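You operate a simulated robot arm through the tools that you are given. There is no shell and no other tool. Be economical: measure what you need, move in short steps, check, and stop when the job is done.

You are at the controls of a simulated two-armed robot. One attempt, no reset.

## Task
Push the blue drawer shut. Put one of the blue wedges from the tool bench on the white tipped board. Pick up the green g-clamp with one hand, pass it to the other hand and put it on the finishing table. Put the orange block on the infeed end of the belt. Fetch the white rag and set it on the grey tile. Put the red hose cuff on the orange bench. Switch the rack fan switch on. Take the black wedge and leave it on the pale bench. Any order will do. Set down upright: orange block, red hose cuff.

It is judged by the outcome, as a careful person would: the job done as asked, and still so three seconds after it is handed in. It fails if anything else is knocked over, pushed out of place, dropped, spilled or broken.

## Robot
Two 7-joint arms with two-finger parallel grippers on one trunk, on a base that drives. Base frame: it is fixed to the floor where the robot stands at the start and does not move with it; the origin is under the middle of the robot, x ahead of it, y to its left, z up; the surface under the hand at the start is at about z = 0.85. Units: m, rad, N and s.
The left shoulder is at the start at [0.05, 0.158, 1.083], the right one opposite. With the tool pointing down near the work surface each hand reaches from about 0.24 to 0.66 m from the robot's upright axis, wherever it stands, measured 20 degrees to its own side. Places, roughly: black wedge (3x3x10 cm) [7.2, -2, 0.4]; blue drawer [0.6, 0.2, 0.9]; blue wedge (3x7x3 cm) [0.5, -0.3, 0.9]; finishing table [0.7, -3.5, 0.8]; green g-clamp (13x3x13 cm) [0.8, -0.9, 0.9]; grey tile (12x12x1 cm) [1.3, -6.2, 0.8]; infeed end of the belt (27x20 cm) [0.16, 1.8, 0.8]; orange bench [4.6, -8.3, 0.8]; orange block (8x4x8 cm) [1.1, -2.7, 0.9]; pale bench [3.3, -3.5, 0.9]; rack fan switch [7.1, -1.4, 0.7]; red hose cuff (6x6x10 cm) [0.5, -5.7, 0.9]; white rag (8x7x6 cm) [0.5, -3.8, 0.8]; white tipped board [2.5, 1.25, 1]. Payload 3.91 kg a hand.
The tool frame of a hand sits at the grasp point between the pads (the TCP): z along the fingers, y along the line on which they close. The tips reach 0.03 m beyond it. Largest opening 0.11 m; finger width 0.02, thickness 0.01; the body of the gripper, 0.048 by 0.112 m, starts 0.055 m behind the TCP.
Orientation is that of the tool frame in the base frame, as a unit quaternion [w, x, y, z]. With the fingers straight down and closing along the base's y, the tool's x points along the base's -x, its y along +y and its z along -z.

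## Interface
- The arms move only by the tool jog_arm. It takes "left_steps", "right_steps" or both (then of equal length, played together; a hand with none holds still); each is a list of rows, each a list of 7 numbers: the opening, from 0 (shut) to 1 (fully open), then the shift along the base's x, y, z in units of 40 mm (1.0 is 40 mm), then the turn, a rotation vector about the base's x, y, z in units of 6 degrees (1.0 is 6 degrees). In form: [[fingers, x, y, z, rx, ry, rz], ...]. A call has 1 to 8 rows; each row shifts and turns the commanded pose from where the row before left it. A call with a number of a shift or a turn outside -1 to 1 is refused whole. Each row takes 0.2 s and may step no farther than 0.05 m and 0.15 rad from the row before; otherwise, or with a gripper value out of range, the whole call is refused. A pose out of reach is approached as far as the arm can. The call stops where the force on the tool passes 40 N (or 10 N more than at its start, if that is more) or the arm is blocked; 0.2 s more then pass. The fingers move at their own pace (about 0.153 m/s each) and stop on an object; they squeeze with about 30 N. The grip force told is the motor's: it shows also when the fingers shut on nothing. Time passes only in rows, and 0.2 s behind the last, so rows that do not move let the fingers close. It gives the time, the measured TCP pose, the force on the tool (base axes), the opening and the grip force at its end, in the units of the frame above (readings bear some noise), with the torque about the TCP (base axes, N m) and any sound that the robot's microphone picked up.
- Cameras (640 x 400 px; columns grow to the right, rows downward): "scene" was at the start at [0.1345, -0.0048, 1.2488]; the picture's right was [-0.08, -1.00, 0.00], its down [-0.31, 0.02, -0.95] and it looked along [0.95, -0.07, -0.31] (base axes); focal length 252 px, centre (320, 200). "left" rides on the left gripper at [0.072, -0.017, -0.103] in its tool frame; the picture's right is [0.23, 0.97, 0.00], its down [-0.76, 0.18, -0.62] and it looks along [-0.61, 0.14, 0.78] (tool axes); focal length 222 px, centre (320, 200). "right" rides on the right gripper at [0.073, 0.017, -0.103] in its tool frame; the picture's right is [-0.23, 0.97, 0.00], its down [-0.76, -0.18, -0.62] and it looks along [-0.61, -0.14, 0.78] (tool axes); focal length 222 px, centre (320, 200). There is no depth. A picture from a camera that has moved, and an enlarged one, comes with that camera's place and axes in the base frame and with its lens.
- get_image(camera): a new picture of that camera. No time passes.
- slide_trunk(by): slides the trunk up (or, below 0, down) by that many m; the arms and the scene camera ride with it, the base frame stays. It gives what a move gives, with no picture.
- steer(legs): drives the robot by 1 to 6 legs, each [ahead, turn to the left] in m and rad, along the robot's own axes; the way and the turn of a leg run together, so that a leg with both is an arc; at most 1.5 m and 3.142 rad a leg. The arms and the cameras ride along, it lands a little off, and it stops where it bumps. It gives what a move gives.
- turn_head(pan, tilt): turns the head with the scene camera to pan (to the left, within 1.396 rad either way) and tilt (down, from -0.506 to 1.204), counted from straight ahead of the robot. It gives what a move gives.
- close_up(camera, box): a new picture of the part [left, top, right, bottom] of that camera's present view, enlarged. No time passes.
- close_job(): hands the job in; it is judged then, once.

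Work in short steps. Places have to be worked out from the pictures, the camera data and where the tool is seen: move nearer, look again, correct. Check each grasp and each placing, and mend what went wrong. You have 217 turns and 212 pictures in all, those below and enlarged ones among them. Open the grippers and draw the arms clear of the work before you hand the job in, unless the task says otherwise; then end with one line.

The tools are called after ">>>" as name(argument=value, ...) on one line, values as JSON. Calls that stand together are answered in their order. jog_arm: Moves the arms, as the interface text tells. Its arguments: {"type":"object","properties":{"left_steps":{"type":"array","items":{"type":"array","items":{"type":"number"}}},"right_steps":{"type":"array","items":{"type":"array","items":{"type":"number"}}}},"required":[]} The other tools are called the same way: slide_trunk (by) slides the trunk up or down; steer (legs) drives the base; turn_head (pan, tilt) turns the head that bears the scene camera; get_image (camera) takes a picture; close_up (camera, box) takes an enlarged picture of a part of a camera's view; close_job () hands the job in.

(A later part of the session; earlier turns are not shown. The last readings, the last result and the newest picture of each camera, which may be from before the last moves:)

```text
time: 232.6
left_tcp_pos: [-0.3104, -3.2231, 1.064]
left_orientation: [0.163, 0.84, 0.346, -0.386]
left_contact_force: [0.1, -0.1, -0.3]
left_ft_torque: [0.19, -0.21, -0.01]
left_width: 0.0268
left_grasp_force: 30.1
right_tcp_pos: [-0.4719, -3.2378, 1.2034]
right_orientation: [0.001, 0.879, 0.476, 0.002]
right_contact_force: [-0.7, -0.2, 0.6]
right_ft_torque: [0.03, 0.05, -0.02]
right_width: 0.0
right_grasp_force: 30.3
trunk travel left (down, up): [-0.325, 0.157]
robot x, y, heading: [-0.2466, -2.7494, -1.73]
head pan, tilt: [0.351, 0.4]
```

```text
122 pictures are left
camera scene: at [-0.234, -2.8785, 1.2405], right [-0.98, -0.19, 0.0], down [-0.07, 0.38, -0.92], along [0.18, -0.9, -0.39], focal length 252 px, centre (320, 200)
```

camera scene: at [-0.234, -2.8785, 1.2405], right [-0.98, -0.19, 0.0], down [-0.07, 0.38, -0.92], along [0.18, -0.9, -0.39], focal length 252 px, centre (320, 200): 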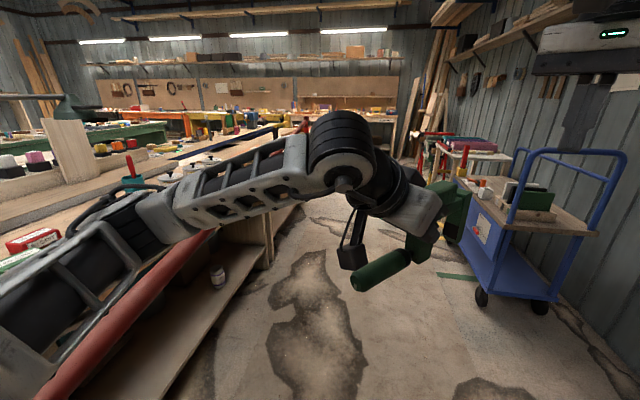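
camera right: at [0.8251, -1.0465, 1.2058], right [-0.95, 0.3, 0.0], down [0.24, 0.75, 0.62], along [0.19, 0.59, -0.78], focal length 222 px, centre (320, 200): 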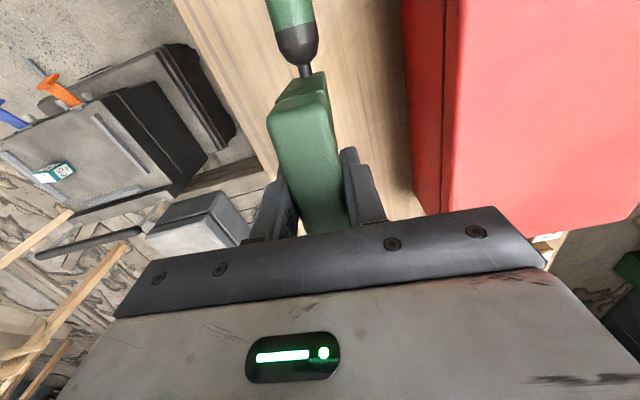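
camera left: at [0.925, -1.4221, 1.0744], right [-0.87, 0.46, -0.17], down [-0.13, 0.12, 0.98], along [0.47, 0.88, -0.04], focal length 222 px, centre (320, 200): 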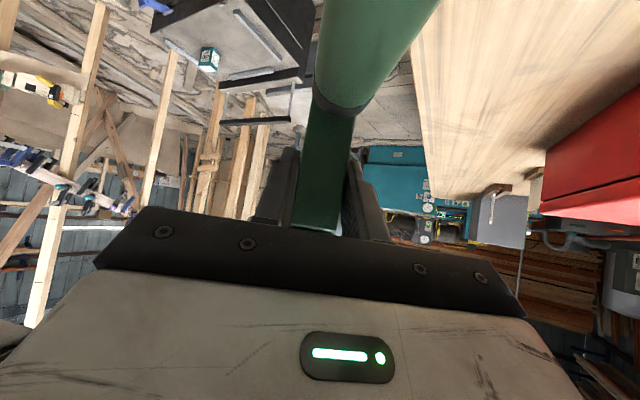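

I straighten away from the cart and go on to y≈-3.45, then turn to face the finishing table.

>>> steer(legs=[[0, 0.38], [0.72, 0], [0, 1.35]])

>>> turn_head(pan=-0.1, tilt=0.5)

>>> get_image(camera="scene")

```text
time: 241.1
left_tcp_pos: [0.3912, -3.4458, 1.0629]
left_orientation: [0.4, 0.276, 0.865, -0.123]
left_contact_force: [0.1, 0.2, -0.2]
left_ft_torque: [0.14, 0.23, -0.01]
left_width: 0.0265
left_grasp_force: 29.8
right_tcp_pos: [0.434, -3.6004, 1.2028]
right_orientation: [-0.001, 0.203, 0.979, 0.002]
right_contact_force: [0.6, -0.6, 0.0]
right_ft_torque: [-0.02, 0.03, 0.0]
right_width: 0.0002
right_grasp_force: 29.7
trunk travel left (down, up): [-0.325, 0.157]
robot x, y, heading: [-0.0881, -3.4621, 0.019]
head pan, tilt: [0.351, 0.4]
```

```text
time: 242.0
left_tcp_pos: [0.3926, -3.4448, 1.0624]
left_orientation: [0.4, 0.275, 0.865, -0.123]
left_contact_force: [-0.3, -0.3, -0.2]
left_ft_torque: [0.16, 0.25, 0.01]
left_width: 0.027
left_grasp_force: 30.1
right_tcp_pos: [0.4337, -3.6018, 1.2045]
right_orientation: [-0.001, 0.202, 0.979, 0.001]
right_contact_force: [-0.1, -0.2, -0.7]
right_ft_torque: [-0.03, -0.01, 0.04]
right_width: 0.0001
right_grasp_force: 30.1
trunk travel left (down, up): [-0.325, 0.157]
robot x, y, heading: [-0.0822, -3.4636, 0.015]
head pan, tilt: [-0.099, 0.499]
```

```text
121 pictures are left
camera scene: at [0.0472, -3.4679, 1.2314], right [-0.08, -1.0, 0.0], down [-0.48, 0.04, -0.88], along [0.87, -0.07, -0.48], focal length 252 px, centre (320, 200)
```

scene: 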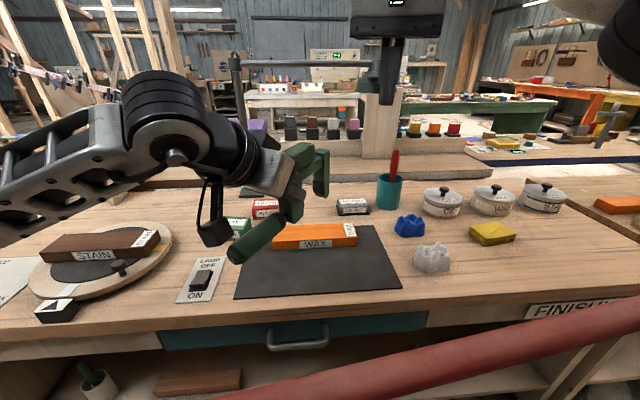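

The finishing table is crowded here; free space appears to the right (y≈-4.1 to -4.4). The white rag is near (0.43,-3.73). I drive along to y≈-4.25 and look.

>>> steer(legs=[[0, -1.45], [0.78, 0], [0, 1.43]])

>>> turn_head(pan=0.0, tilt=0.65)

>>> get_image(camera="scene")

```text
time: 253.3
left_tcp_pos: [0.4397, -4.2741, 1.0635]
left_orientation: [0.391, 0.332, 0.845, -0.15]
left_contact_force: [0.8, 0.0, -0.4]
left_ft_torque: [0.19, 0.2, -0.03]
left_width: 0.0268
left_grasp_force: 29.7
right_tcp_pos: [0.4604, -4.4358, 1.2044]
right_orientation: [-0.001, 0.266, 0.964, 0.002]
right_contact_force: [-0.1, -0.5, -0.6]
right_ft_torque: [-0.02, 0.04, 0.02]
right_width: 0.0001
right_grasp_force: 30.2
trunk travel left (down, up): [-0.325, 0.157]
robot x, y, heading: [-0.0375, -4.2327, -0.116]
head pan, tilt: [-0.099, 0.499]
```

```text
time: 254.0
left_tcp_pos: [0.4404, -4.2749, 1.0634]
left_orientation: [0.392, 0.332, 0.845, -0.15]
left_contact_force: [-0.8, 0.2, 0.0]
left_ft_torque: [0.24, 0.23, -0.02]
left_width: 0.0268
left_grasp_force: 29.8
right_tcp_pos: [0.4589, -4.4349, 1.2046]
right_orientation: [-0.002, 0.266, 0.964, 0.002]
right_contact_force: [-0.2, -0.3, -0.6]
right_ft_torque: [0.01, 0.02, 0.01]
right_width: 0.0
right_grasp_force: 29.9
trunk travel left (down, up): [-0.325, 0.157]
robot x, y, heading: [-0.0344, -4.2319, -0.116]
head pan, tilt: [0.0, 0.649]
```

```text
120 pictures are left
camera scene: at [0.0915, -4.2424, 1.2181], right [-0.12, -0.99, 0.0], down [-0.6, 0.07, -0.8], along [0.79, -0.09, -0.6], focal length 252 px, centre (320, 200)
```

scene: 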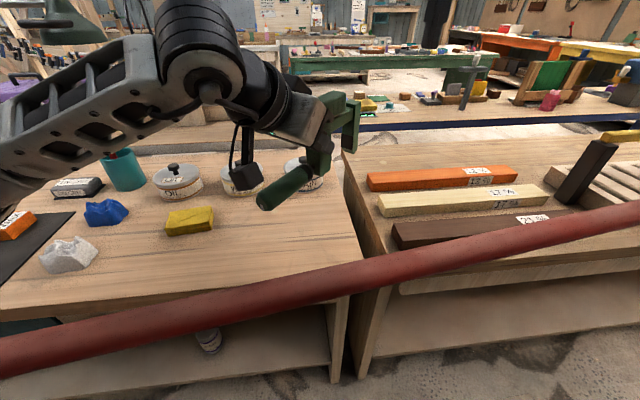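

The table's right end has a free area about x 0.33–0.57, y -4.28 to -4.08. I move the clamp over (0.46,-4.17) and lower to just above the surface.

>>> jog_arm(left_steps=[[0, 0.17, 0.87, 0, 0, 0, 0], [0, 0.17, 0.87, 0, 0, 0, 0], [0, 0.17, 0.87, 0, 0, 0, 0], [0, 0, 0, -0.9, 0, 0, 0], [0, 0, 0, -0.9, 0, 0, 0], [0, 0, 0, -0.9, 0, 0, 0]])

>>> get_image(camera="scene")

>>> get_image(camera="left")

```text
time: 255.4
left_tcp_pos: [0.4602, -4.1695, 0.9544]
left_orientation: [0.391, 0.332, 0.846, -0.15]
left_contact_force: [0.4, 0.0, -0.2]
left_ft_torque: [0.18, 0.21, -0.02]
left_width: 0.0265
left_grasp_force: 30.2
right_tcp_pos: [0.4595, -4.4342, 1.2029]
right_orientation: [-0.001, 0.266, 0.964, 0.002]
right_contact_force: [0.4, 0.2, 0.6]
right_ft_torque: [-0.01, -0.03, -0.02]
right_width: 0.0
right_grasp_force: 29.7
trunk travel left (down, up): [-0.325, 0.157]
robot x, y, heading: [-0.0344, -4.2281, -0.117]
head pan, tilt: [0.0, 0.649]
```

```text
119 pictures are left
camera scene: at [0.0917, -4.2422, 1.218], right [-0.12, -0.99, 0.0], down [-0.6, 0.07, -0.8], along [0.79, -0.09, -0.61], focal length 252 px, centre (320, 200)
```

scene: 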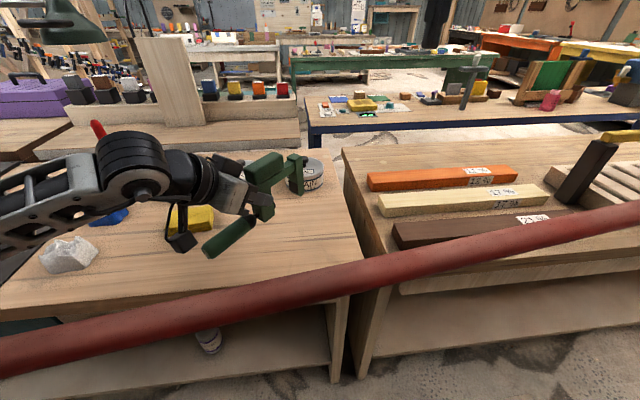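

```text
118 pictures are left
camera left: at [0.3557, -4.0963, 0.9664], right [0.55, 0.82, -0.17], down [0.13, 0.11, 0.99], along [0.82, -0.57, -0.04], focal length 222 px, centre (320, 200)
```

left: 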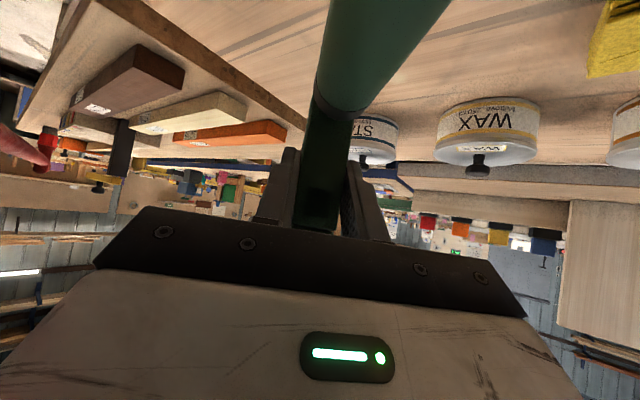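

Clear of the pots and sponge. I lower gently to contact.

>>> jog_arm(left_steps=[[0, 0, 0, -0.4, 0, 0, 0], [0, 0, 0, -0.25, 0, 0, 0], [0, 0, 0, -0.12, 0, 0, 0], [0, 0, 0, -0.1, 0, 0, 0]])

>>> close_up(camera="scene", box=[180, 130, 340, 290])

```text
time: 256.4
left_tcp_pos: [0.4597, -4.1701, 0.9195]
left_orientation: [0.391, 0.332, 0.845, -0.15]
left_contact_force: [0.1, -0.6, -1.3]
left_ft_torque: [0.2, 0.18, 0.03]
left_width: 0.0265
left_grasp_force: 30.0
right_tcp_pos: [0.4597, -4.4349, 1.2042]
right_orientation: [-0.001, 0.266, 0.964, 0.002]
right_contact_force: [0.1, -0.3, 1.5]
right_ft_torque: [0.03, -0.01, 0.0]
right_width: 0.0
right_grasp_force: 29.6
trunk travel left (down, up): [-0.325, 0.157]
robot x, y, heading: [-0.0358, -4.2257, -0.116]
head pan, tilt: [0.0, 0.649]
```

```text
2.50 times, centred on (260, 210) of scene
camera zoom: at [0.0916, -4.2423, 1.218], right [-0.12, -0.99, 0.0], down [-0.6, 0.07, -0.8], along [0.79, -0.09, -0.6], focal length 631 px, centre (470, 175)
```

zoom: 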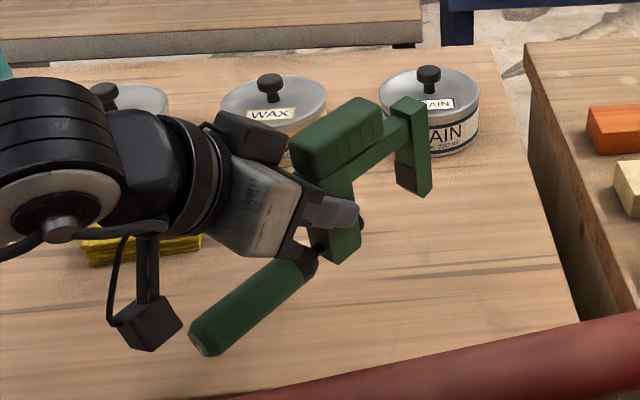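

No contact yet; continue in 4–5 mm steps.

>>> jog_arm(left_steps=[[0, 0, 0, -0.12, 0, 0, 0], [0, 0, 0, -0.12, 0, 0, 0], [0, 0, 0, -0.12, 0, 0, 0]])

```text
time: 257.2
left_tcp_pos: [0.4598, -4.17, 0.9056]
left_orientation: [0.391, 0.332, 0.845, -0.151]
left_contact_force: [0.3, 0.5, -0.2]
left_ft_torque: [0.21, 0.23, -0.01]
left_width: 0.0268
left_grasp_force: 29.9
right_tcp_pos: [0.4588, -4.4342, 1.2039]
right_orientation: [-0.001, 0.266, 0.964, 0.003]
right_contact_force: [-0.5, 0.6, -0.1]
right_ft_torque: [0.03, -0.02, -0.03]
right_width: 0.0
right_grasp_force: 30.3
trunk travel left (down, up): [-0.325, 0.157]
robot x, y, heading: [-0.039, -4.2311, -0.12]
head pan, tilt: [0.0, 0.649]
```

The table is lower than I assumed (likely ~0.82), so I shift 2 cm inward for edge margin and continue down.

>>> jog_arm(left_steps=[[0, 0.5, 0, 0, 0, 0, 0], [0, 0, 0, -0.12, 0, 0, 0], [0, 0, 0, -0.12, 0, 0, 0], [0, 0, 0, -0.12, 0, 0, 0], [0, 0, 0, -0.12, 0, 0, 0]])

>>> close_up(camera="scene", box=[180, 130, 340, 290])

```text
time: 258.4
left_tcp_pos: [0.4814, -4.1696, 0.8866]
left_orientation: [0.391, 0.332, 0.845, -0.15]
left_contact_force: [0.2, 0.5, 0.3]
left_ft_torque: [0.16, 0.22, 0.01]
left_width: 0.0269
left_grasp_force: 30.2
right_tcp_pos: [0.4608, -4.4341, 1.2037]
right_orientation: [-0.002, 0.266, 0.964, 0.002]
right_contact_force: [-0.4, 0.5, 0.4]
right_ft_torque: [0.01, 0.0, 0.02]
right_width: 0.0001
right_grasp_force: 30.1
trunk travel left (down, up): [-0.325, 0.157]
robot x, y, heading: [-0.042, -4.2312, -0.115]
head pan, tilt: [0.0, 0.649]
```

```text
2.50 times, centred on (260, 210) of scene
camera zoom: at [0.0916, -4.2423, 1.218], right [-0.12, -0.99, 0.0], down [-0.6, 0.07, -0.8], along [0.79, -0.09, -0.6], focal length 631 px, centre (470, 175)
```

zoom: 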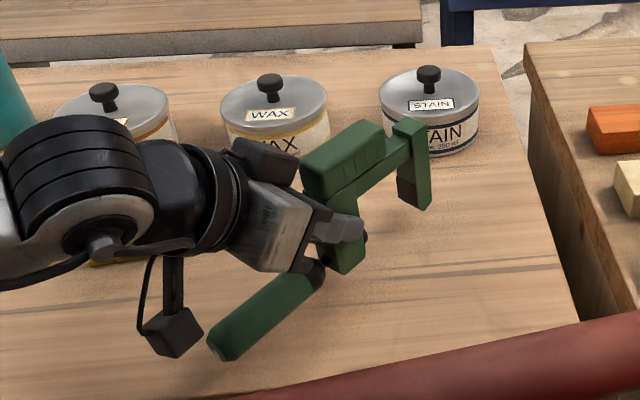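

Still hovering; continue down.

>>> jog_arm(left_steps=[[0, 0, 0, -0.12, 0, 0, 0], [0, 0, 0, -0.12, 0, 0, 0], [0, 0, 0, -0.12, 0, 0, 0], [0, 0, 0, -0.12, 0, 0, 0]])

```text
time: 259.4
left_tcp_pos: [0.4804, -4.1685, 0.867]
left_orientation: [0.391, 0.331, 0.846, -0.149]
left_contact_force: [-1.3, -0.3, 0.1]
left_ft_torque: [0.16, 0.2, -0.02]
left_width: 0.0269
left_grasp_force: 30.1
right_tcp_pos: [0.4606, -4.4336, 1.204]
right_orientation: [-0.001, 0.266, 0.964, 0.002]
right_contact_force: [0.1, -0.3, -0.3]
right_ft_torque: [0.02, -0.01, 0.02]
right_width: 0.0
right_grasp_force: 29.5
trunk travel left (down, up): [-0.325, 0.157]
robot x, y, heading: [-0.0378, -4.2301, -0.119]
head pan, tilt: [0.0, 0.649]
```

>>> jog_arm(left_steps=[[0, 0, 0, -0.12, 0, 0, 0], [0, 0, 0, -0.12, 0, 0, 0], [0, 0, 0, -0.12, 0, 0, 0]])

>>> close_up(camera="scene", box=[180, 130, 340, 290])

>>> get_image(camera="left")

```text
time: 260.2
left_tcp_pos: [0.4807, -4.1702, 0.8601]
left_orientation: [0.397, 0.332, 0.842, -0.151]
left_contact_force: [-0.4, 2.5, 25.9]
left_ft_torque: [-0.3, -0.16, 0.07]
left_width: 0.027
left_grasp_force: 29.4
right_tcp_pos: [0.4581, -4.4346, 1.2052]
right_orientation: [0.001, 0.266, 0.964, 0.002]
right_contact_force: [0.8, -0.1, 0.2]
right_ft_torque: [-0.01, 0.03, 0.0]
right_width: 0.0
right_grasp_force: 30.4
trunk travel left (down, up): [-0.325, 0.157]
robot x, y, heading: [-0.0396, -4.2291, -0.118]
head pan, tilt: [0.0, 0.649]
```

```text
2.50 times, centred on (260, 210) of scene
camera zoom: at [0.0893, -4.2423, 1.2187], right [-0.12, -0.99, 0.0], down [-0.6, 0.07, -0.8], along [0.79, -0.09, -0.6], focal length 631 px, centre (470, 175)
```

zoom: 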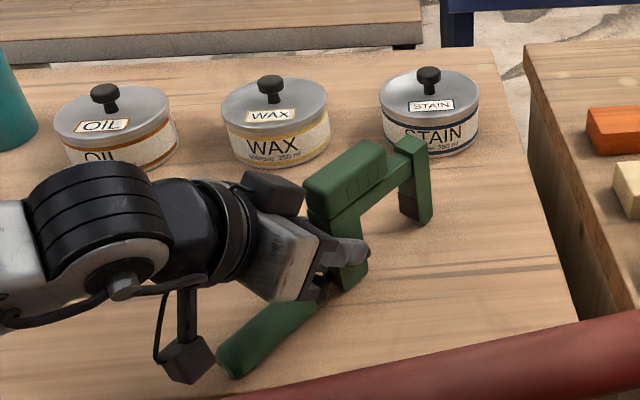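

```text
114 pictures are left
camera left: at [0.376, -4.0965, 0.8695], right [0.55, 0.82, -0.16], down [0.12, 0.12, 0.99], along [0.82, -0.57, -0.03], focal length 222 px, centre (320, 200)
```

left: 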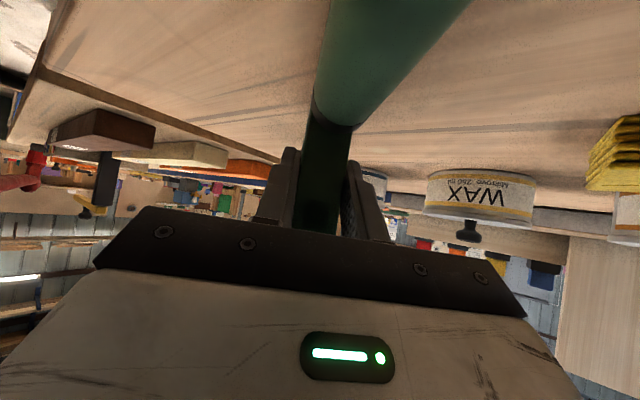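

Contact: the clamp stands on the table (surface ≈0.795). I open and withdraw along the finger axis.

>>> jog_arm(left_steps=[[0.35, 0, 0, 0.05, 0, 0, 0], [0.55, 0, 0, 0, 0, 0, 0], [0.55, -0.547, 0.503, 0.669, 0, 0, 0], [0.55, -0.547, 0.503, 0.669, 0, 0, 0], [0.55, -0.547, 0.503, 0.669, 0, 0, 0], [0.55, -0.3, 0.3, 0.9, 0, 0, 0], [0.55, 0, 0, 1, 0, 0, 0], [0.55, 0, 0, 1, 0, 0, 0]])

>>> get_image(camera="scene")

```text
time: 262.0
left_tcp_pos: [0.4024, -4.0944, 1.0558]
left_orientation: [0.39, 0.332, 0.846, -0.149]
left_contact_force: [0.7, -0.2, 0.9]
left_ft_torque: [-0.03, 0.01, 0.01]
left_width: 0.0606
left_grasp_force: 0.1
right_tcp_pos: [0.4597, -4.4338, 1.2035]
right_orientation: [-0.001, 0.265, 0.964, 0.003]
right_contact_force: [0.5, -0.3, -0.4]
right_ft_torque: [0.0, 0.02, -0.04]
right_width: 0.0003
right_grasp_force: 29.4
trunk travel left (down, up): [-0.325, 0.157]
robot x, y, heading: [-0.0353, -4.2324, -0.119]
head pan, tilt: [0.0, 0.649]
```

```text
113 pictures are left
camera scene: at [0.0911, -4.2424, 1.2181], right [-0.12, -0.99, 0.0], down [-0.6, 0.07, -0.8], along [0.79, -0.09, -0.6], focal length 252 px, centre (320, 200)
```

scene: 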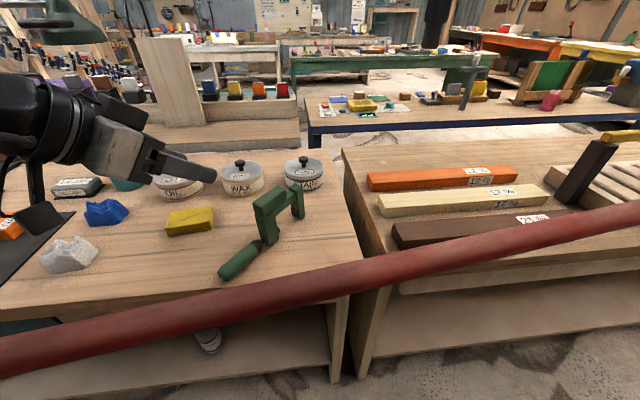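

The clamp is on the finishing table with nothing disturbed. I bring the left hand back to pointing down, then shift the base toward the rag.

>>> jog_arm(left_steps=[[0.6, -0.2, 0.1, 0.2, 0.677, 0.736, 0], [0.6, -0.2, 0.1, 0.2, 0.677, 0.736, 0], [0.6, -0.2, 0.1, 0.2, 0.677, 0.736, 0], [0.6, -0.2, 0.1, 0.2, 0.677, 0.736, 0], [0.6, -0.2, 0.1, 0, 0.677, 0.736, 0], [0.6, -0.2, 0.1, 0, 0.677, 0.736, 0], [0.6, 0, 0, 0, 0.677, 0.736, 0], [0.6, 0, 0, 0, 0.677, 0.736, 0]])

>>> steer(legs=[[0, 1.6], [0.38, 0], [0, -1.48]])

>>> turn_head(pan=0.1, tilt=0.75)

>>> get_image(camera="scene")

```text
time: 263.8
left_tcp_pos: [0.3543, -4.0719, 1.0839]
left_orientation: [0.012, 0.366, 0.931, -0.003]
left_contact_force: [0.4, -0.2, 0.4]
left_ft_torque: [0.01, -0.02, 0.01]
left_width: 0.066
left_grasp_force: 0.1
right_tcp_pos: [0.4596, -4.4348, 1.2045]
right_orientation: [-0.001, 0.266, 0.964, 0.003]
right_contact_force: [-0.5, -0.2, 0.7]
right_ft_torque: [0.0, -0.03, 0.02]
right_width: 0.0
right_grasp_force: 30.0
trunk travel left (down, up): [-0.325, 0.157]
robot x, y, heading: [-0.0377, -4.2304, -0.122]
head pan, tilt: [0.0, 0.649]
```

```text
time: 273.6
left_tcp_pos: [0.3941, -3.6604, 1.0832]
left_orientation: [0.013, 0.329, 0.944, -0.003]
left_contact_force: [-0.2, -0.4, -0.6]
left_ft_torque: [-0.02, 0.01, -0.03]
left_width: 0.0659
left_grasp_force: 0.1
right_tcp_pos: [0.5256, -4.0135, 1.2034]
right_orientation: [-0.001, 0.228, 0.974, 0.002]
right_contact_force: [0.5, -0.2, 1.2]
right_ft_torque: [0.01, -0.01, 0.01]
right_width: 0.0002
right_grasp_force: 30.2
trunk travel left (down, up): [-0.325, 0.157]
robot x, y, heading: [0.0161, -3.8504, -0.044]
head pan, tilt: [0.0, 0.649]
```

```text
time: 274.3
left_tcp_pos: [0.3936, -3.6615, 1.0835]
left_orientation: [0.013, 0.329, 0.944, -0.002]
left_contact_force: [-0.2, -0.1, 0.0]
left_ft_torque: [-0.03, 0.01, -0.03]
left_width: 0.066
left_grasp_force: 0.1
right_tcp_pos: [0.5262, -4.014, 1.2041]
right_orientation: [0.0, 0.229, 0.973, 0.002]
right_contact_force: [-0.1, 0.5, -0.2]
right_ft_torque: [0.0, 0.01, -0.02]
right_width: 0.0
right_grasp_force: 29.7
trunk travel left (down, up): [-0.325, 0.157]
robot x, y, heading: [0.0149, -3.85, -0.037]
head pan, tilt: [0.099, 0.75]
```

```text
112 pictures are left
camera scene: at [0.1396, -3.8426, 1.2095], right [0.06, -1.0, 0.0], down [-0.68, -0.04, -0.73], along [0.73, 0.04, -0.68], focal length 252 px, centre (320, 200)
```

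scene: 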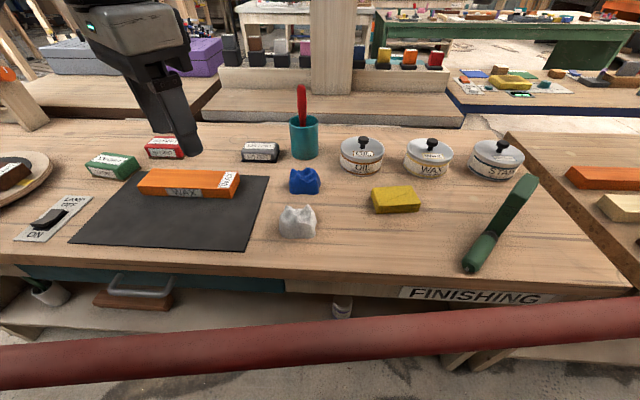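

The white rag is at about (0.488,-3.778). I bring the left hand over it, un-yawed and fully open.

>>> jog_arm(left_steps=[[1, 0.336, -0.416, 0, 0, 0, 0.92], [1, 0.336, -0.416, 0, 0, 0, 0.92], [1, 0.336, -0.416, 0, 0, 0, 0.92], [1, 0.336, -0.416, 0, 0, 0, 0.92], [1, 0.336, -0.416, 0, 0, 0, 0.92], [1, 0.336, -0.416, 0, 0, 0, 0.92], [1, 0.336, -0.416, -0.5, 0, 0, 0.92], [1, 0, 0, -1, 0, 0, 0]])

>>> get_image(camera="left")

>>> close_up(camera="scene", box=[250, 140, 370, 260])

```text
time: 276.1
left_tcp_pos: [0.4888, -3.7778, 1.0225]
left_orientation: [0.014, -0.002, 1.0, 0.001]
left_contact_force: [-0.1, 1.3, 0.1]
left_ft_torque: [-0.02, -0.01, 0.04]
left_width: 0.1098
left_grasp_force: 0.0
right_tcp_pos: [0.526, -4.0135, 1.2041]
right_orientation: [-0.002, 0.227, 0.974, 0.003]
right_contact_force: [0.1, -0.2, -1.3]
right_ft_torque: [0.01, 0.01, 0.0]
right_width: 0.0001
right_grasp_force: 29.9
trunk travel left (down, up): [-0.325, 0.157]
robot x, y, heading: [0.0197, -3.8451, -0.041]
head pan, tilt: [0.099, 0.75]
```

```text
111 pictures are left
camera left: at [0.4128, -3.7947, 1.1242], right [-0.23, 0.97, 0.0], down [0.74, 0.18, 0.64], along [0.63, 0.15, -0.76], focal length 222 px, centre (320, 200)
```

left: 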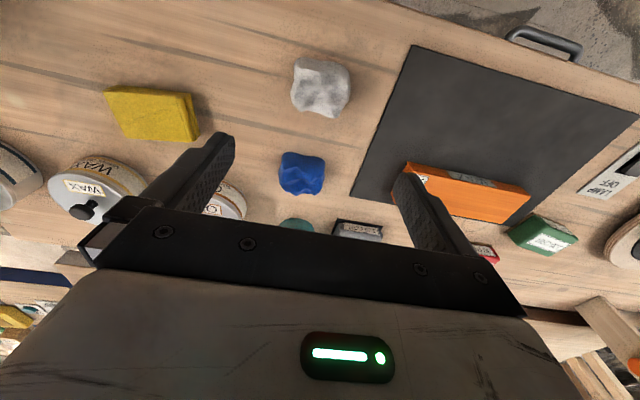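

```text
3.33 times, centred on (310, 200) of scene
camera zoom: at [0.1397, -3.8424, 1.2095], right [0.06, -1.0, 0.0], down [-0.68, -0.04, -0.73], along [0.73, 0.04, -0.68], focal length 842 px, centre (353, 200)
```

zoom: 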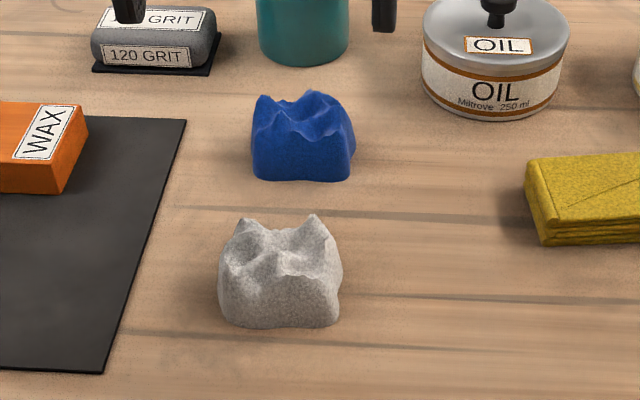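

Rag centre confirmed at (0.484,-3.777). I descend and close on it.

>>> jog_arm(left_steps=[[1, -0.1, 0, -0.9, 0, 0, 0], [1, 0, 0, -0.9, 0, 0, 0], [1, 0, 0, -0.9, 0, 0, 0], [1, 0, 0, -0.9, 0, 0, 0], [1, 0, 0, -0.9, 0, 0, 0], [0, 0, 0, 0, 0, 0, 0], [0, 0, 0, 0, 0, 0, 0]])

>>> get_image(camera="left")

```text
time: 277.7
left_tcp_pos: [0.4836, -3.7775, 0.8428]
left_orientation: [0.013, -0.001, 1.0, 0.002]
left_contact_force: [-0.1, 0.1, 0.2]
left_ft_torque: [0.01, -0.02, -0.02]
left_width: 0.073
left_grasp_force: 30.0
right_tcp_pos: [0.5273, -4.0141, 1.2046]
right_orientation: [0.0, 0.228, 0.974, 0.002]
right_contact_force: [-0.4, 0.6, 1.2]
right_ft_torque: [-0.02, -0.03, 0.01]
right_width: 0.0
right_grasp_force: 30.2
trunk travel left (down, up): [-0.325, 0.157]
robot x, y, heading: [0.0129, -3.8504, -0.038]
head pan, tilt: [0.099, 0.75]
```

```text
109 pictures are left
camera left: at [0.408, -3.7941, 0.9437], right [-0.23, 0.97, 0.0], down [0.74, 0.18, 0.64], along [0.63, 0.15, -0.77], focal length 222 px, centre (320, 200)
```

left: 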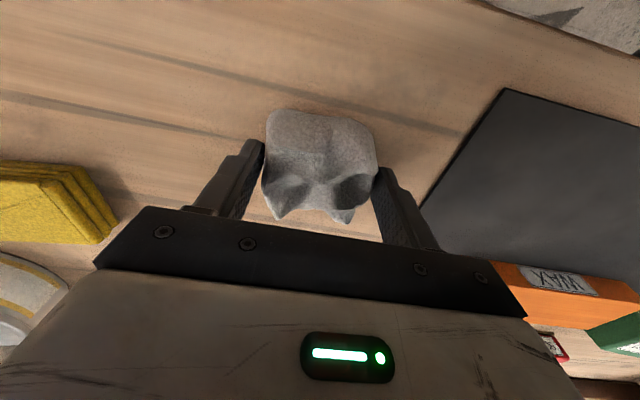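

The rag is gripped. I lift, retract, and drive down the aisle toward the hose cuff.

>>> jog_arm(left_steps=[[0, 0, 0, 0.9, 0, 0, 0], [0, 0, 0, 1, 0, 0, 0], [0, 0, 0, 1, 0, 0, 0], [0, 0, 0, 1, 0, 0, 0], [0, -0.3, 0, 1, 0, 0, 0], [0, -0.9, 0.5, 1, 0, 0, 0], [0, -0.9, 0.9, 0.5, 0, 0, 0], [0, -0.6, 0.9, 0, 0, 0, 0]])

>>> steer(legs=[[0, -1.53], [1.1, 0]])

>>> turn_head(pan=0.3, tilt=0.45)

>>> get_image(camera="scene")

>>> get_image(camera="left")

```text
refused: row 6 steps farther than a row can; nothing moved
```

```text
time: 287.0
left_tcp_pos: [0.1838, -5.4278, 0.8444]
left_orientation: [0.011, 0.674, 0.738, -0.007]
left_contact_force: [-0.8, -0.3, -0.1]
left_ft_torque: [0.01, -0.03, -0.02]
left_width: 0.0722
left_grasp_force: 30.2
right_tcp_pos: [-0.0497, -5.4891, 1.2029]
right_orientation: [0.001, 0.825, 0.564, 0.002]
right_contact_force: [0.7, 0.3, -0.4]
right_ft_torque: [0.03, 0.01, -0.01]
right_width: 0.0
right_grasp_force: 30.0
trunk travel left (down, up): [-0.325, 0.157]
robot x, y, heading: [0.0694, -4.9672, -1.523]
head pan, tilt: [0.099, 0.75]
```

```text
time: 287.8
left_tcp_pos: [0.1842, -5.4295, 0.8433]
left_orientation: [0.011, 0.674, 0.739, -0.008]
left_contact_force: [0.2, 1.2, 0.0]
left_ft_torque: [0.03, -0.05, 0.04]
left_width: 0.0721
left_grasp_force: 29.9
right_tcp_pos: [-0.049, -5.4906, 1.2049]
right_orientation: [0.001, 0.825, 0.565, 0.002]
right_contact_force: [0.4, -0.6, 0.3]
right_ft_torque: [0.03, -0.02, 0.0]
right_width: 0.0
right_grasp_force: 29.9
trunk travel left (down, up): [-0.325, 0.157]
robot x, y, heading: [0.0731, -4.9697, -1.521]
head pan, tilt: [0.3, 0.45]
```

```text
108 pictures are left
camera scene: at [0.1059, -5.0916, 1.2359], right [-0.94, -0.34, 0.0], down [-0.15, 0.41, -0.9], along [0.31, -0.85, -0.44], focal length 252 px, centre (320, 200)
```

scene: 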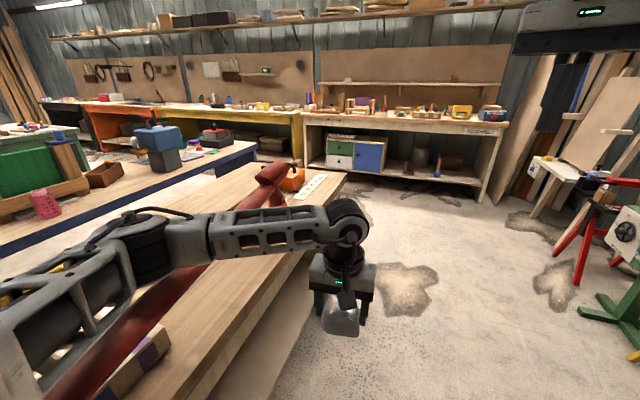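

```text
107 pictures are left
camera left: at [0.1581, -5.355, 0.944], right [0.95, 0.31, 0.0], down [0.24, -0.73, 0.64], along [0.2, -0.61, -0.77], focal length 222 px, centre (320, 200)
```

left: 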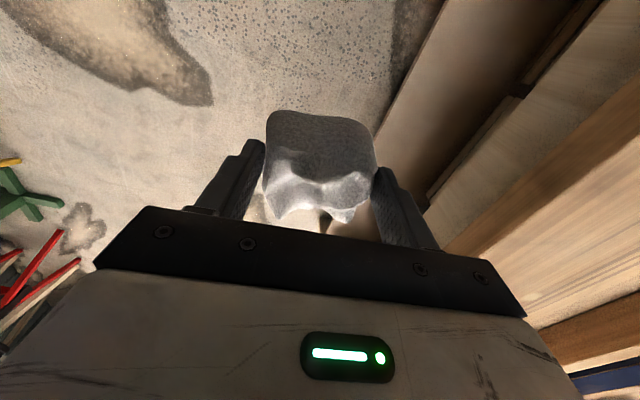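

The lift was refused and the base swung with the hand still low — I must check the finishing table for damage. First I raise the arm properly.

>>> jog_arm(left_steps=[[0, 0, 0, 1, 0, 0, 0], [0, 0, 0, 1, 0, 0, 0], [0, 0, 0, 1, 0, 0, 0], [0, 0, 0, 1, 0, 0, 0], [0, 0, 0.3, 1, 0, 0, 0], [0, 0, 0.5, 1, 0, 0, 0], [0, 0, 0.9, 0.5, 0, 0, 0], [0, 0.3, 0.9, 0, 0, 0, 0]])

>>> turn_head(pan=1.39, tilt=0.3)

>>> get_image(camera="scene")

```text
time: 289.6
left_tcp_pos: [0.1948, -5.3249, 1.1065]
left_orientation: [0.012, 0.674, 0.739, -0.008]
left_contact_force: [-0.1, 0.1, 0.1]
left_ft_torque: [0.01, 0.04, -0.01]
left_width: 0.0721
left_grasp_force: 29.6
right_tcp_pos: [-0.0484, -5.4896, 1.2041]
right_orientation: [0.001, 0.826, 0.564, 0.002]
right_contact_force: [0.0, 0.5, -0.1]
right_ft_torque: [0.0, -0.01, -0.03]
right_width: 0.0
right_grasp_force: 30.4
trunk travel left (down, up): [-0.325, 0.157]
robot x, y, heading: [0.0705, -4.9649, -1.524]
head pan, tilt: [0.3, 0.45]
```

```text
time: 291.0
left_tcp_pos: [0.1946, -5.3249, 1.105]
left_orientation: [0.011, 0.674, 0.738, -0.007]
left_contact_force: [-0.3, -0.6, 0.2]
left_ft_torque: [-0.03, 0.02, 0.03]
left_width: 0.0716
left_grasp_force: 30.2
right_tcp_pos: [-0.0499, -5.49, 1.2032]
right_orientation: [0.0, 0.825, 0.565, 0.002]
right_contact_force: [0.7, -0.6, 0.2]
right_ft_torque: [-0.01, 0.01, 0.01]
right_width: 0.0002
right_grasp_force: 30.1
trunk travel left (down, up): [-0.325, 0.157]
robot x, y, heading: [0.0683, -4.9657, -1.522]
head pan, tilt: [1.389, 0.3]
```

```text
106 pictures are left
camera scene: at [0.167, -5.0176, 1.2499], right [-0.13, -0.99, 0.0], down [-0.29, 0.04, -0.96], along [0.95, -0.13, -0.3], focal length 252 px, centre (320, 200)
```

scene: 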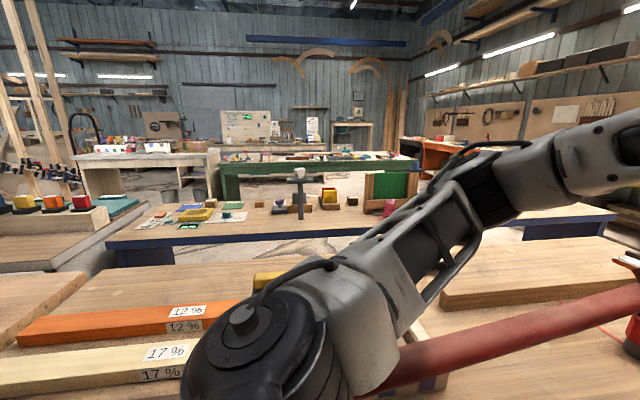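

I turn the base to look back at the finishing table.

>>> steer(legs=[[0, 2.2]])

>>> turn_head(pan=0.4, tilt=0.45)

>>> get_image(camera="scene")

```text
time: 296.6
left_tcp_pos: [0.28, -4.6527, 1.1054]
left_orientation: [0.012, -0.362, 0.932, 0.006]
left_contact_force: [0.4, -0.5, 0.0]
left_ft_torque: [0.02, 0.0, -0.05]
left_width: 0.0713
left_grasp_force: 30.4
right_tcp_pos: [0.5595, -4.7458, 1.2031]
right_orientation: [-0.001, -0.14, 0.99, 0.001]
right_contact_force: [0.0, 0.5, 1.0]
right_ft_torque: [-0.02, 0.0, -0.02]
right_width: 0.0
right_grasp_force: 29.5
trunk travel left (down, up): [-0.325, 0.157]
robot x, y, heading: [0.0667, -4.9692, 0.7]
head pan, tilt: [1.389, 0.3]
```

```text
time: 297.9
left_tcp_pos: [0.2804, -4.6542, 1.1059]
left_orientation: [0.011, -0.362, 0.932, 0.007]
left_contact_force: [-0.4, 0.9, -1.3]
left_ft_torque: [-0.02, 0.01, 0.02]
left_width: 0.071
left_grasp_force: 30.3
right_tcp_pos: [0.5589, -4.746, 1.2032]
right_orientation: [-0.001, -0.14, 0.99, 0.002]
right_contact_force: [-0.4, 0.1, 0.2]
right_ft_torque: [0.01, 0.01, 0.05]
right_width: 0.0
right_grasp_force: 30.1
trunk travel left (down, up): [-0.325, 0.157]
robot x, y, heading: [0.0702, -4.9692, 0.704]
head pan, tilt: [0.4, 0.45]
```

```text
105 pictures are left
camera scene: at [0.1447, -4.8574, 1.2359], right [0.89, -0.45, 0.0], down [-0.2, -0.39, -0.9], along [0.41, 0.8, -0.44], focal length 252 px, centre (320, 200)
```

scene: 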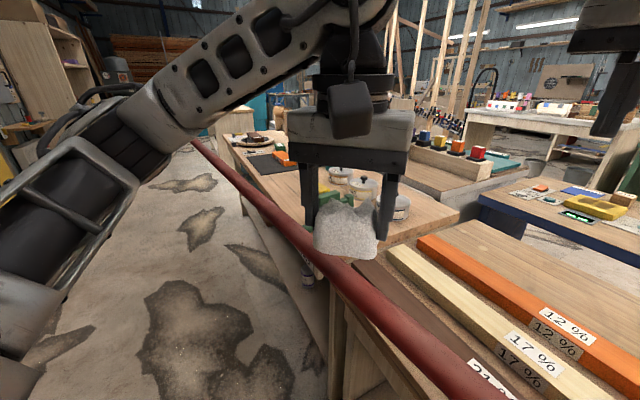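

>>> close_up(camera="scene", box=[230, 120, 430, 270])

```text
2.67 times, centred on (330, 195) of scene
camera zoom: at [0.1447, -4.8574, 1.2359], right [0.89, -0.45, 0.0], down [-0.2, -0.39, -0.9], along [0.41, 0.8, -0.44], focal length 673 px, centre (293, 213)
```

zoom: 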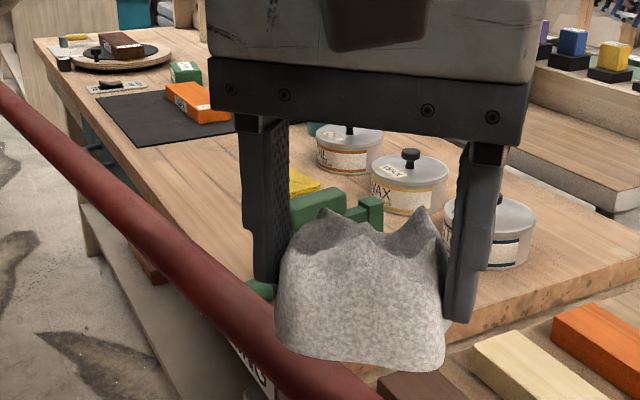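

The clamp still stands on the table. I turn the base a bit so the hand leaves the line of sight and check for shifts.

>>> steer(legs=[[0, -0.6]])

>>> turn_head(pan=0.95, tilt=0.45)

>>> get_image(camera="scene")

```text
time: 299.9
left_tcp_pos: [0.4211, -4.8262, 1.1057]
left_orientation: [0.014, -0.072, 0.997, 0.004]
left_contact_force: [0.3, -0.5, -0.6]
left_ft_torque: [0.03, 0.01, -0.03]
left_width: 0.0711
left_grasp_force: 30.3
right_tcp_pos: [0.5995, -5.0606, 1.2046]
right_orientation: [0.0, 0.159, 0.987, 0.003]
right_contact_force: [-0.1, 0.7, 1.4]
right_ft_torque: [-0.02, 0.0, 0.02]
right_width: 0.0001
right_grasp_force: 30.1
trunk travel left (down, up): [-0.325, 0.157]
robot x, y, heading: [0.0721, -4.9658, 0.105]
head pan, tilt: [0.4, 0.45]
```

```text
time: 300.9
left_tcp_pos: [0.4212, -4.8256, 1.1047]
left_orientation: [0.013, -0.072, 0.997, 0.002]
left_contact_force: [0.0, 0.2, 0.0]
left_ft_torque: [0.0, 0.02, -0.01]
left_width: 0.0711
left_grasp_force: 30.0
right_tcp_pos: [0.5982, -5.0612, 1.2023]
right_orientation: [0.0, 0.16, 0.987, 0.002]
right_contact_force: [0.4, 0.2, 0.7]
right_ft_torque: [-0.02, 0.01, -0.05]
right_width: 0.0
right_grasp_force: 29.5
trunk travel left (down, up): [-0.325, 0.157]
robot x, y, heading: [0.0726, -4.9701, 0.105]
head pan, tilt: [0.949, 0.45]
```

```text
103 pictures are left
camera scene: at [0.158, -4.8814, 1.2359], right [0.87, -0.5, 0.0], down [-0.22, -0.38, -0.9], along [0.45, 0.78, -0.44], focal length 252 px, centre (320, 200)
```

scene: 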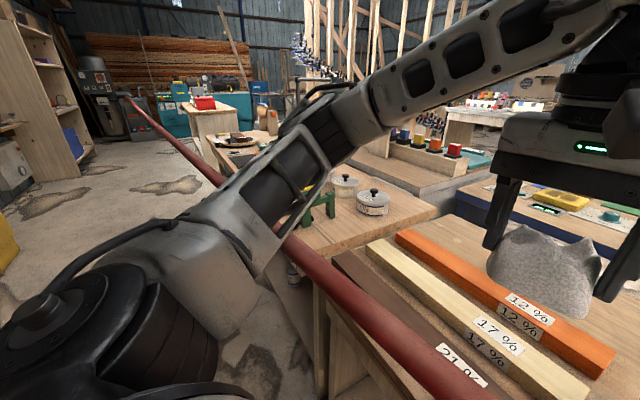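

I drive back to the earlier viewpoint for a clean comparison.

>>> steer(legs=[[0, 1.55], [0.6, 0], [0, -1.77]])

>>> turn_head(pan=0.0, tilt=0.65)

>>> get_image(camera="scene")

```text
time: 312.5
left_tcp_pos: [0.3805, -4.3276, 1.106]
left_orientation: [0.014, 0.054, 0.998, 0.001]
left_contact_force: [0.6, 0.2, -0.5]
left_ft_torque: [-0.03, 0.02, 0.0]
left_width: 0.0703
left_grasp_force: 30.3
right_tcp_pos: [0.4955, -4.5978, 1.2027]
right_orientation: [0.0, 0.28, 0.96, 0.002]
right_contact_force: [-0.3, -0.6, 0.0]
right_ft_torque: [-0.01, 0.0, 0.02]
right_width: 0.0
right_grasp_force: 29.9
trunk travel left (down, up): [-0.325, 0.157]
robot x, y, heading: [0.0044, -4.3756, -0.147]
head pan, tilt: [0.949, 0.45]
```

```text
time: 313.8
left_tcp_pos: [0.3799, -4.3282, 1.1052]
left_orientation: [0.015, 0.055, 0.998, 0.002]
left_contact_force: [0.7, -0.6, -0.9]
left_ft_torque: [0.02, 0.0, 0.0]
left_width: 0.07
left_grasp_force: 29.9
right_tcp_pos: [0.4944, -4.5985, 1.2042]
right_orientation: [-0.001, 0.281, 0.96, 0.002]
right_contact_force: [-0.5, -0.5, 0.0]
right_ft_torque: [-0.03, -0.03, -0.01]
right_width: 0.0
right_grasp_force: 30.0
trunk travel left (down, up): [-0.325, 0.157]
robot x, y, heading: [0.0072, -4.3773, -0.142]
head pan, tilt: [0.0, 0.649]
```

```text
102 pictures are left
camera scene: at [0.1328, -4.3937, 1.2181], right [-0.15, -0.99, 0.0], down [-0.6, 0.09, -0.8], along [0.79, -0.12, -0.6], focal length 252 px, centre (320, 200)
```

scene: 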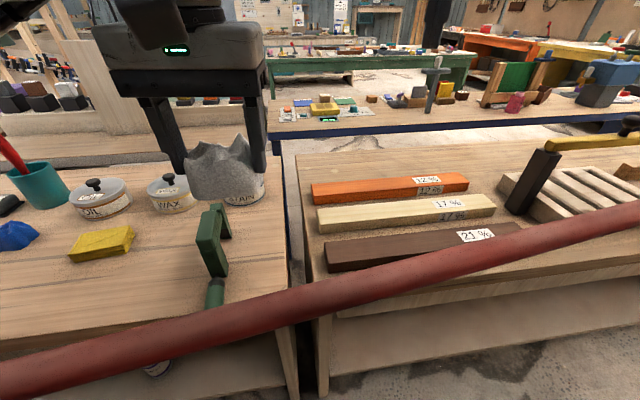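

The other items look unmoved; the clamp was turned and shifted a little but stands on the table. I zoom to check the handle vs the edge.

>>> close_up(camera="scene", box=[140, 190, 300, 350])

```text
2.50 times, centred on (220, 270) of scene
camera zoom: at [0.1328, -4.3937, 1.2181], right [-0.15, -0.99, 0.0], down [-0.6, 0.09, -0.8], along [0.79, -0.12, -0.6], focal length 631 px, centre (570, 25)
```

zoom: 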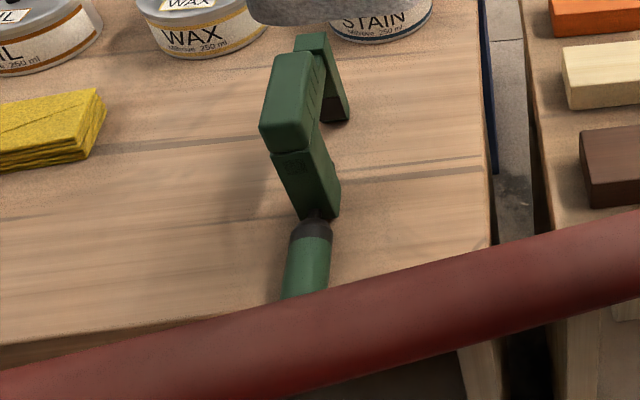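

The clamp is fine on the table. I return toward the cuff: down the aisle to y≈-5.2, then face the bench.

>>> steer(legs=[[0, -1.42], [1.2, 0], [0, 1.5]])

>>> turn_head(pan=-0.1, tilt=0.55)

>>> get_image(camera="scene")

```text
time: 326.9
left_tcp_pos: [0.382, -5.4916, 1.1051]
left_orientation: [0.015, 0.015, 1.0, 0.002]
left_contact_force: [0.2, 0.7, -0.6]
left_ft_torque: [0.01, -0.01, -0.01]
left_width: 0.0696
left_grasp_force: 29.6
right_tcp_pos: [0.5161, -5.7532, 1.2035]
right_orientation: [0.0, 0.244, 0.97, 0.002]
right_contact_force: [-0.1, -0.9, 0.5]
right_ft_torque: [0.01, 0.01, 0.01]
right_width: 0.0
right_grasp_force: 29.8
trunk travel left (down, up): [-0.325, 0.157]
robot x, y, heading: [0.0127, -5.5702, -0.073]
head pan, tilt: [0.0, 0.649]
```

```text
time: 327.6
left_tcp_pos: [0.382, -5.491, 1.1057]
left_orientation: [0.013, 0.015, 1.0, 0.001]
left_contact_force: [0.4, 0.2, -0.3]
left_ft_torque: [0.03, -0.02, 0.02]
left_width: 0.0692
left_grasp_force: 30.1
right_tcp_pos: [0.5168, -5.7532, 1.2044]
right_orientation: [0.0, 0.244, 0.97, 0.002]
right_contact_force: [-0.4, 0.8, 0.8]
right_ft_torque: [0.01, -0.01, 0.03]
right_width: 0.0
right_grasp_force: 30.3
trunk travel left (down, up): [-0.325, 0.157]
robot x, y, heading: [0.0115, -5.5713, -0.072]
head pan, tilt: [-0.099, 0.55]
```

```text
100 pictures are left
camera scene: at [0.1422, -5.5859, 1.2269], right [-0.17, -0.99, 0.0], down [-0.52, 0.09, -0.85], along [0.84, -0.14, -0.52], focal length 252 px, centre (320, 200)
```

scene: 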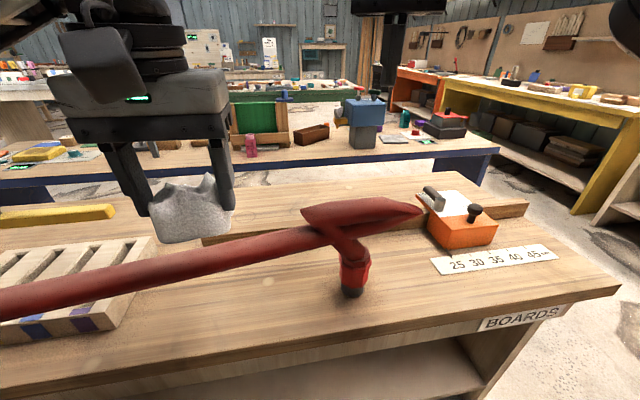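

The red cuff stands at the hose's end on this bench. I zoom in on it.

>>> close_up(camera="scene", box=[280, 180, 440, 310])

>>> get_image(camera="right")

```text
3.08 times, centred on (360, 245) of scene
camera zoom: at [0.1422, -5.5859, 1.2269], right [-0.17, -0.99, 0.0], down [-0.52, 0.09, -0.85], along [0.84, -0.14, -0.52], focal length 777 px, centre (197, 62)
```

zoom: 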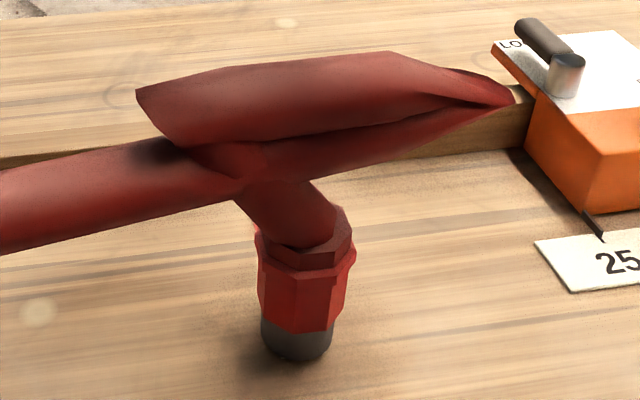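

```text
98 pictures are left
camera right: at [0.4595, -5.7036, 1.307], right [0.66, 0.75, 0.0], down [0.59, -0.52, 0.62], along [0.47, -0.41, -0.78], focal length 222 px, centre (320, 200)
```

right: 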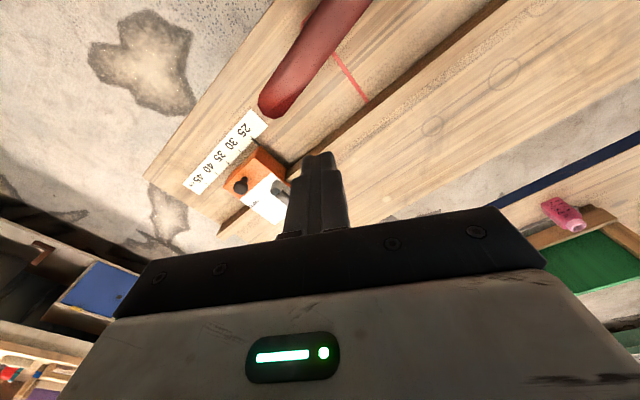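

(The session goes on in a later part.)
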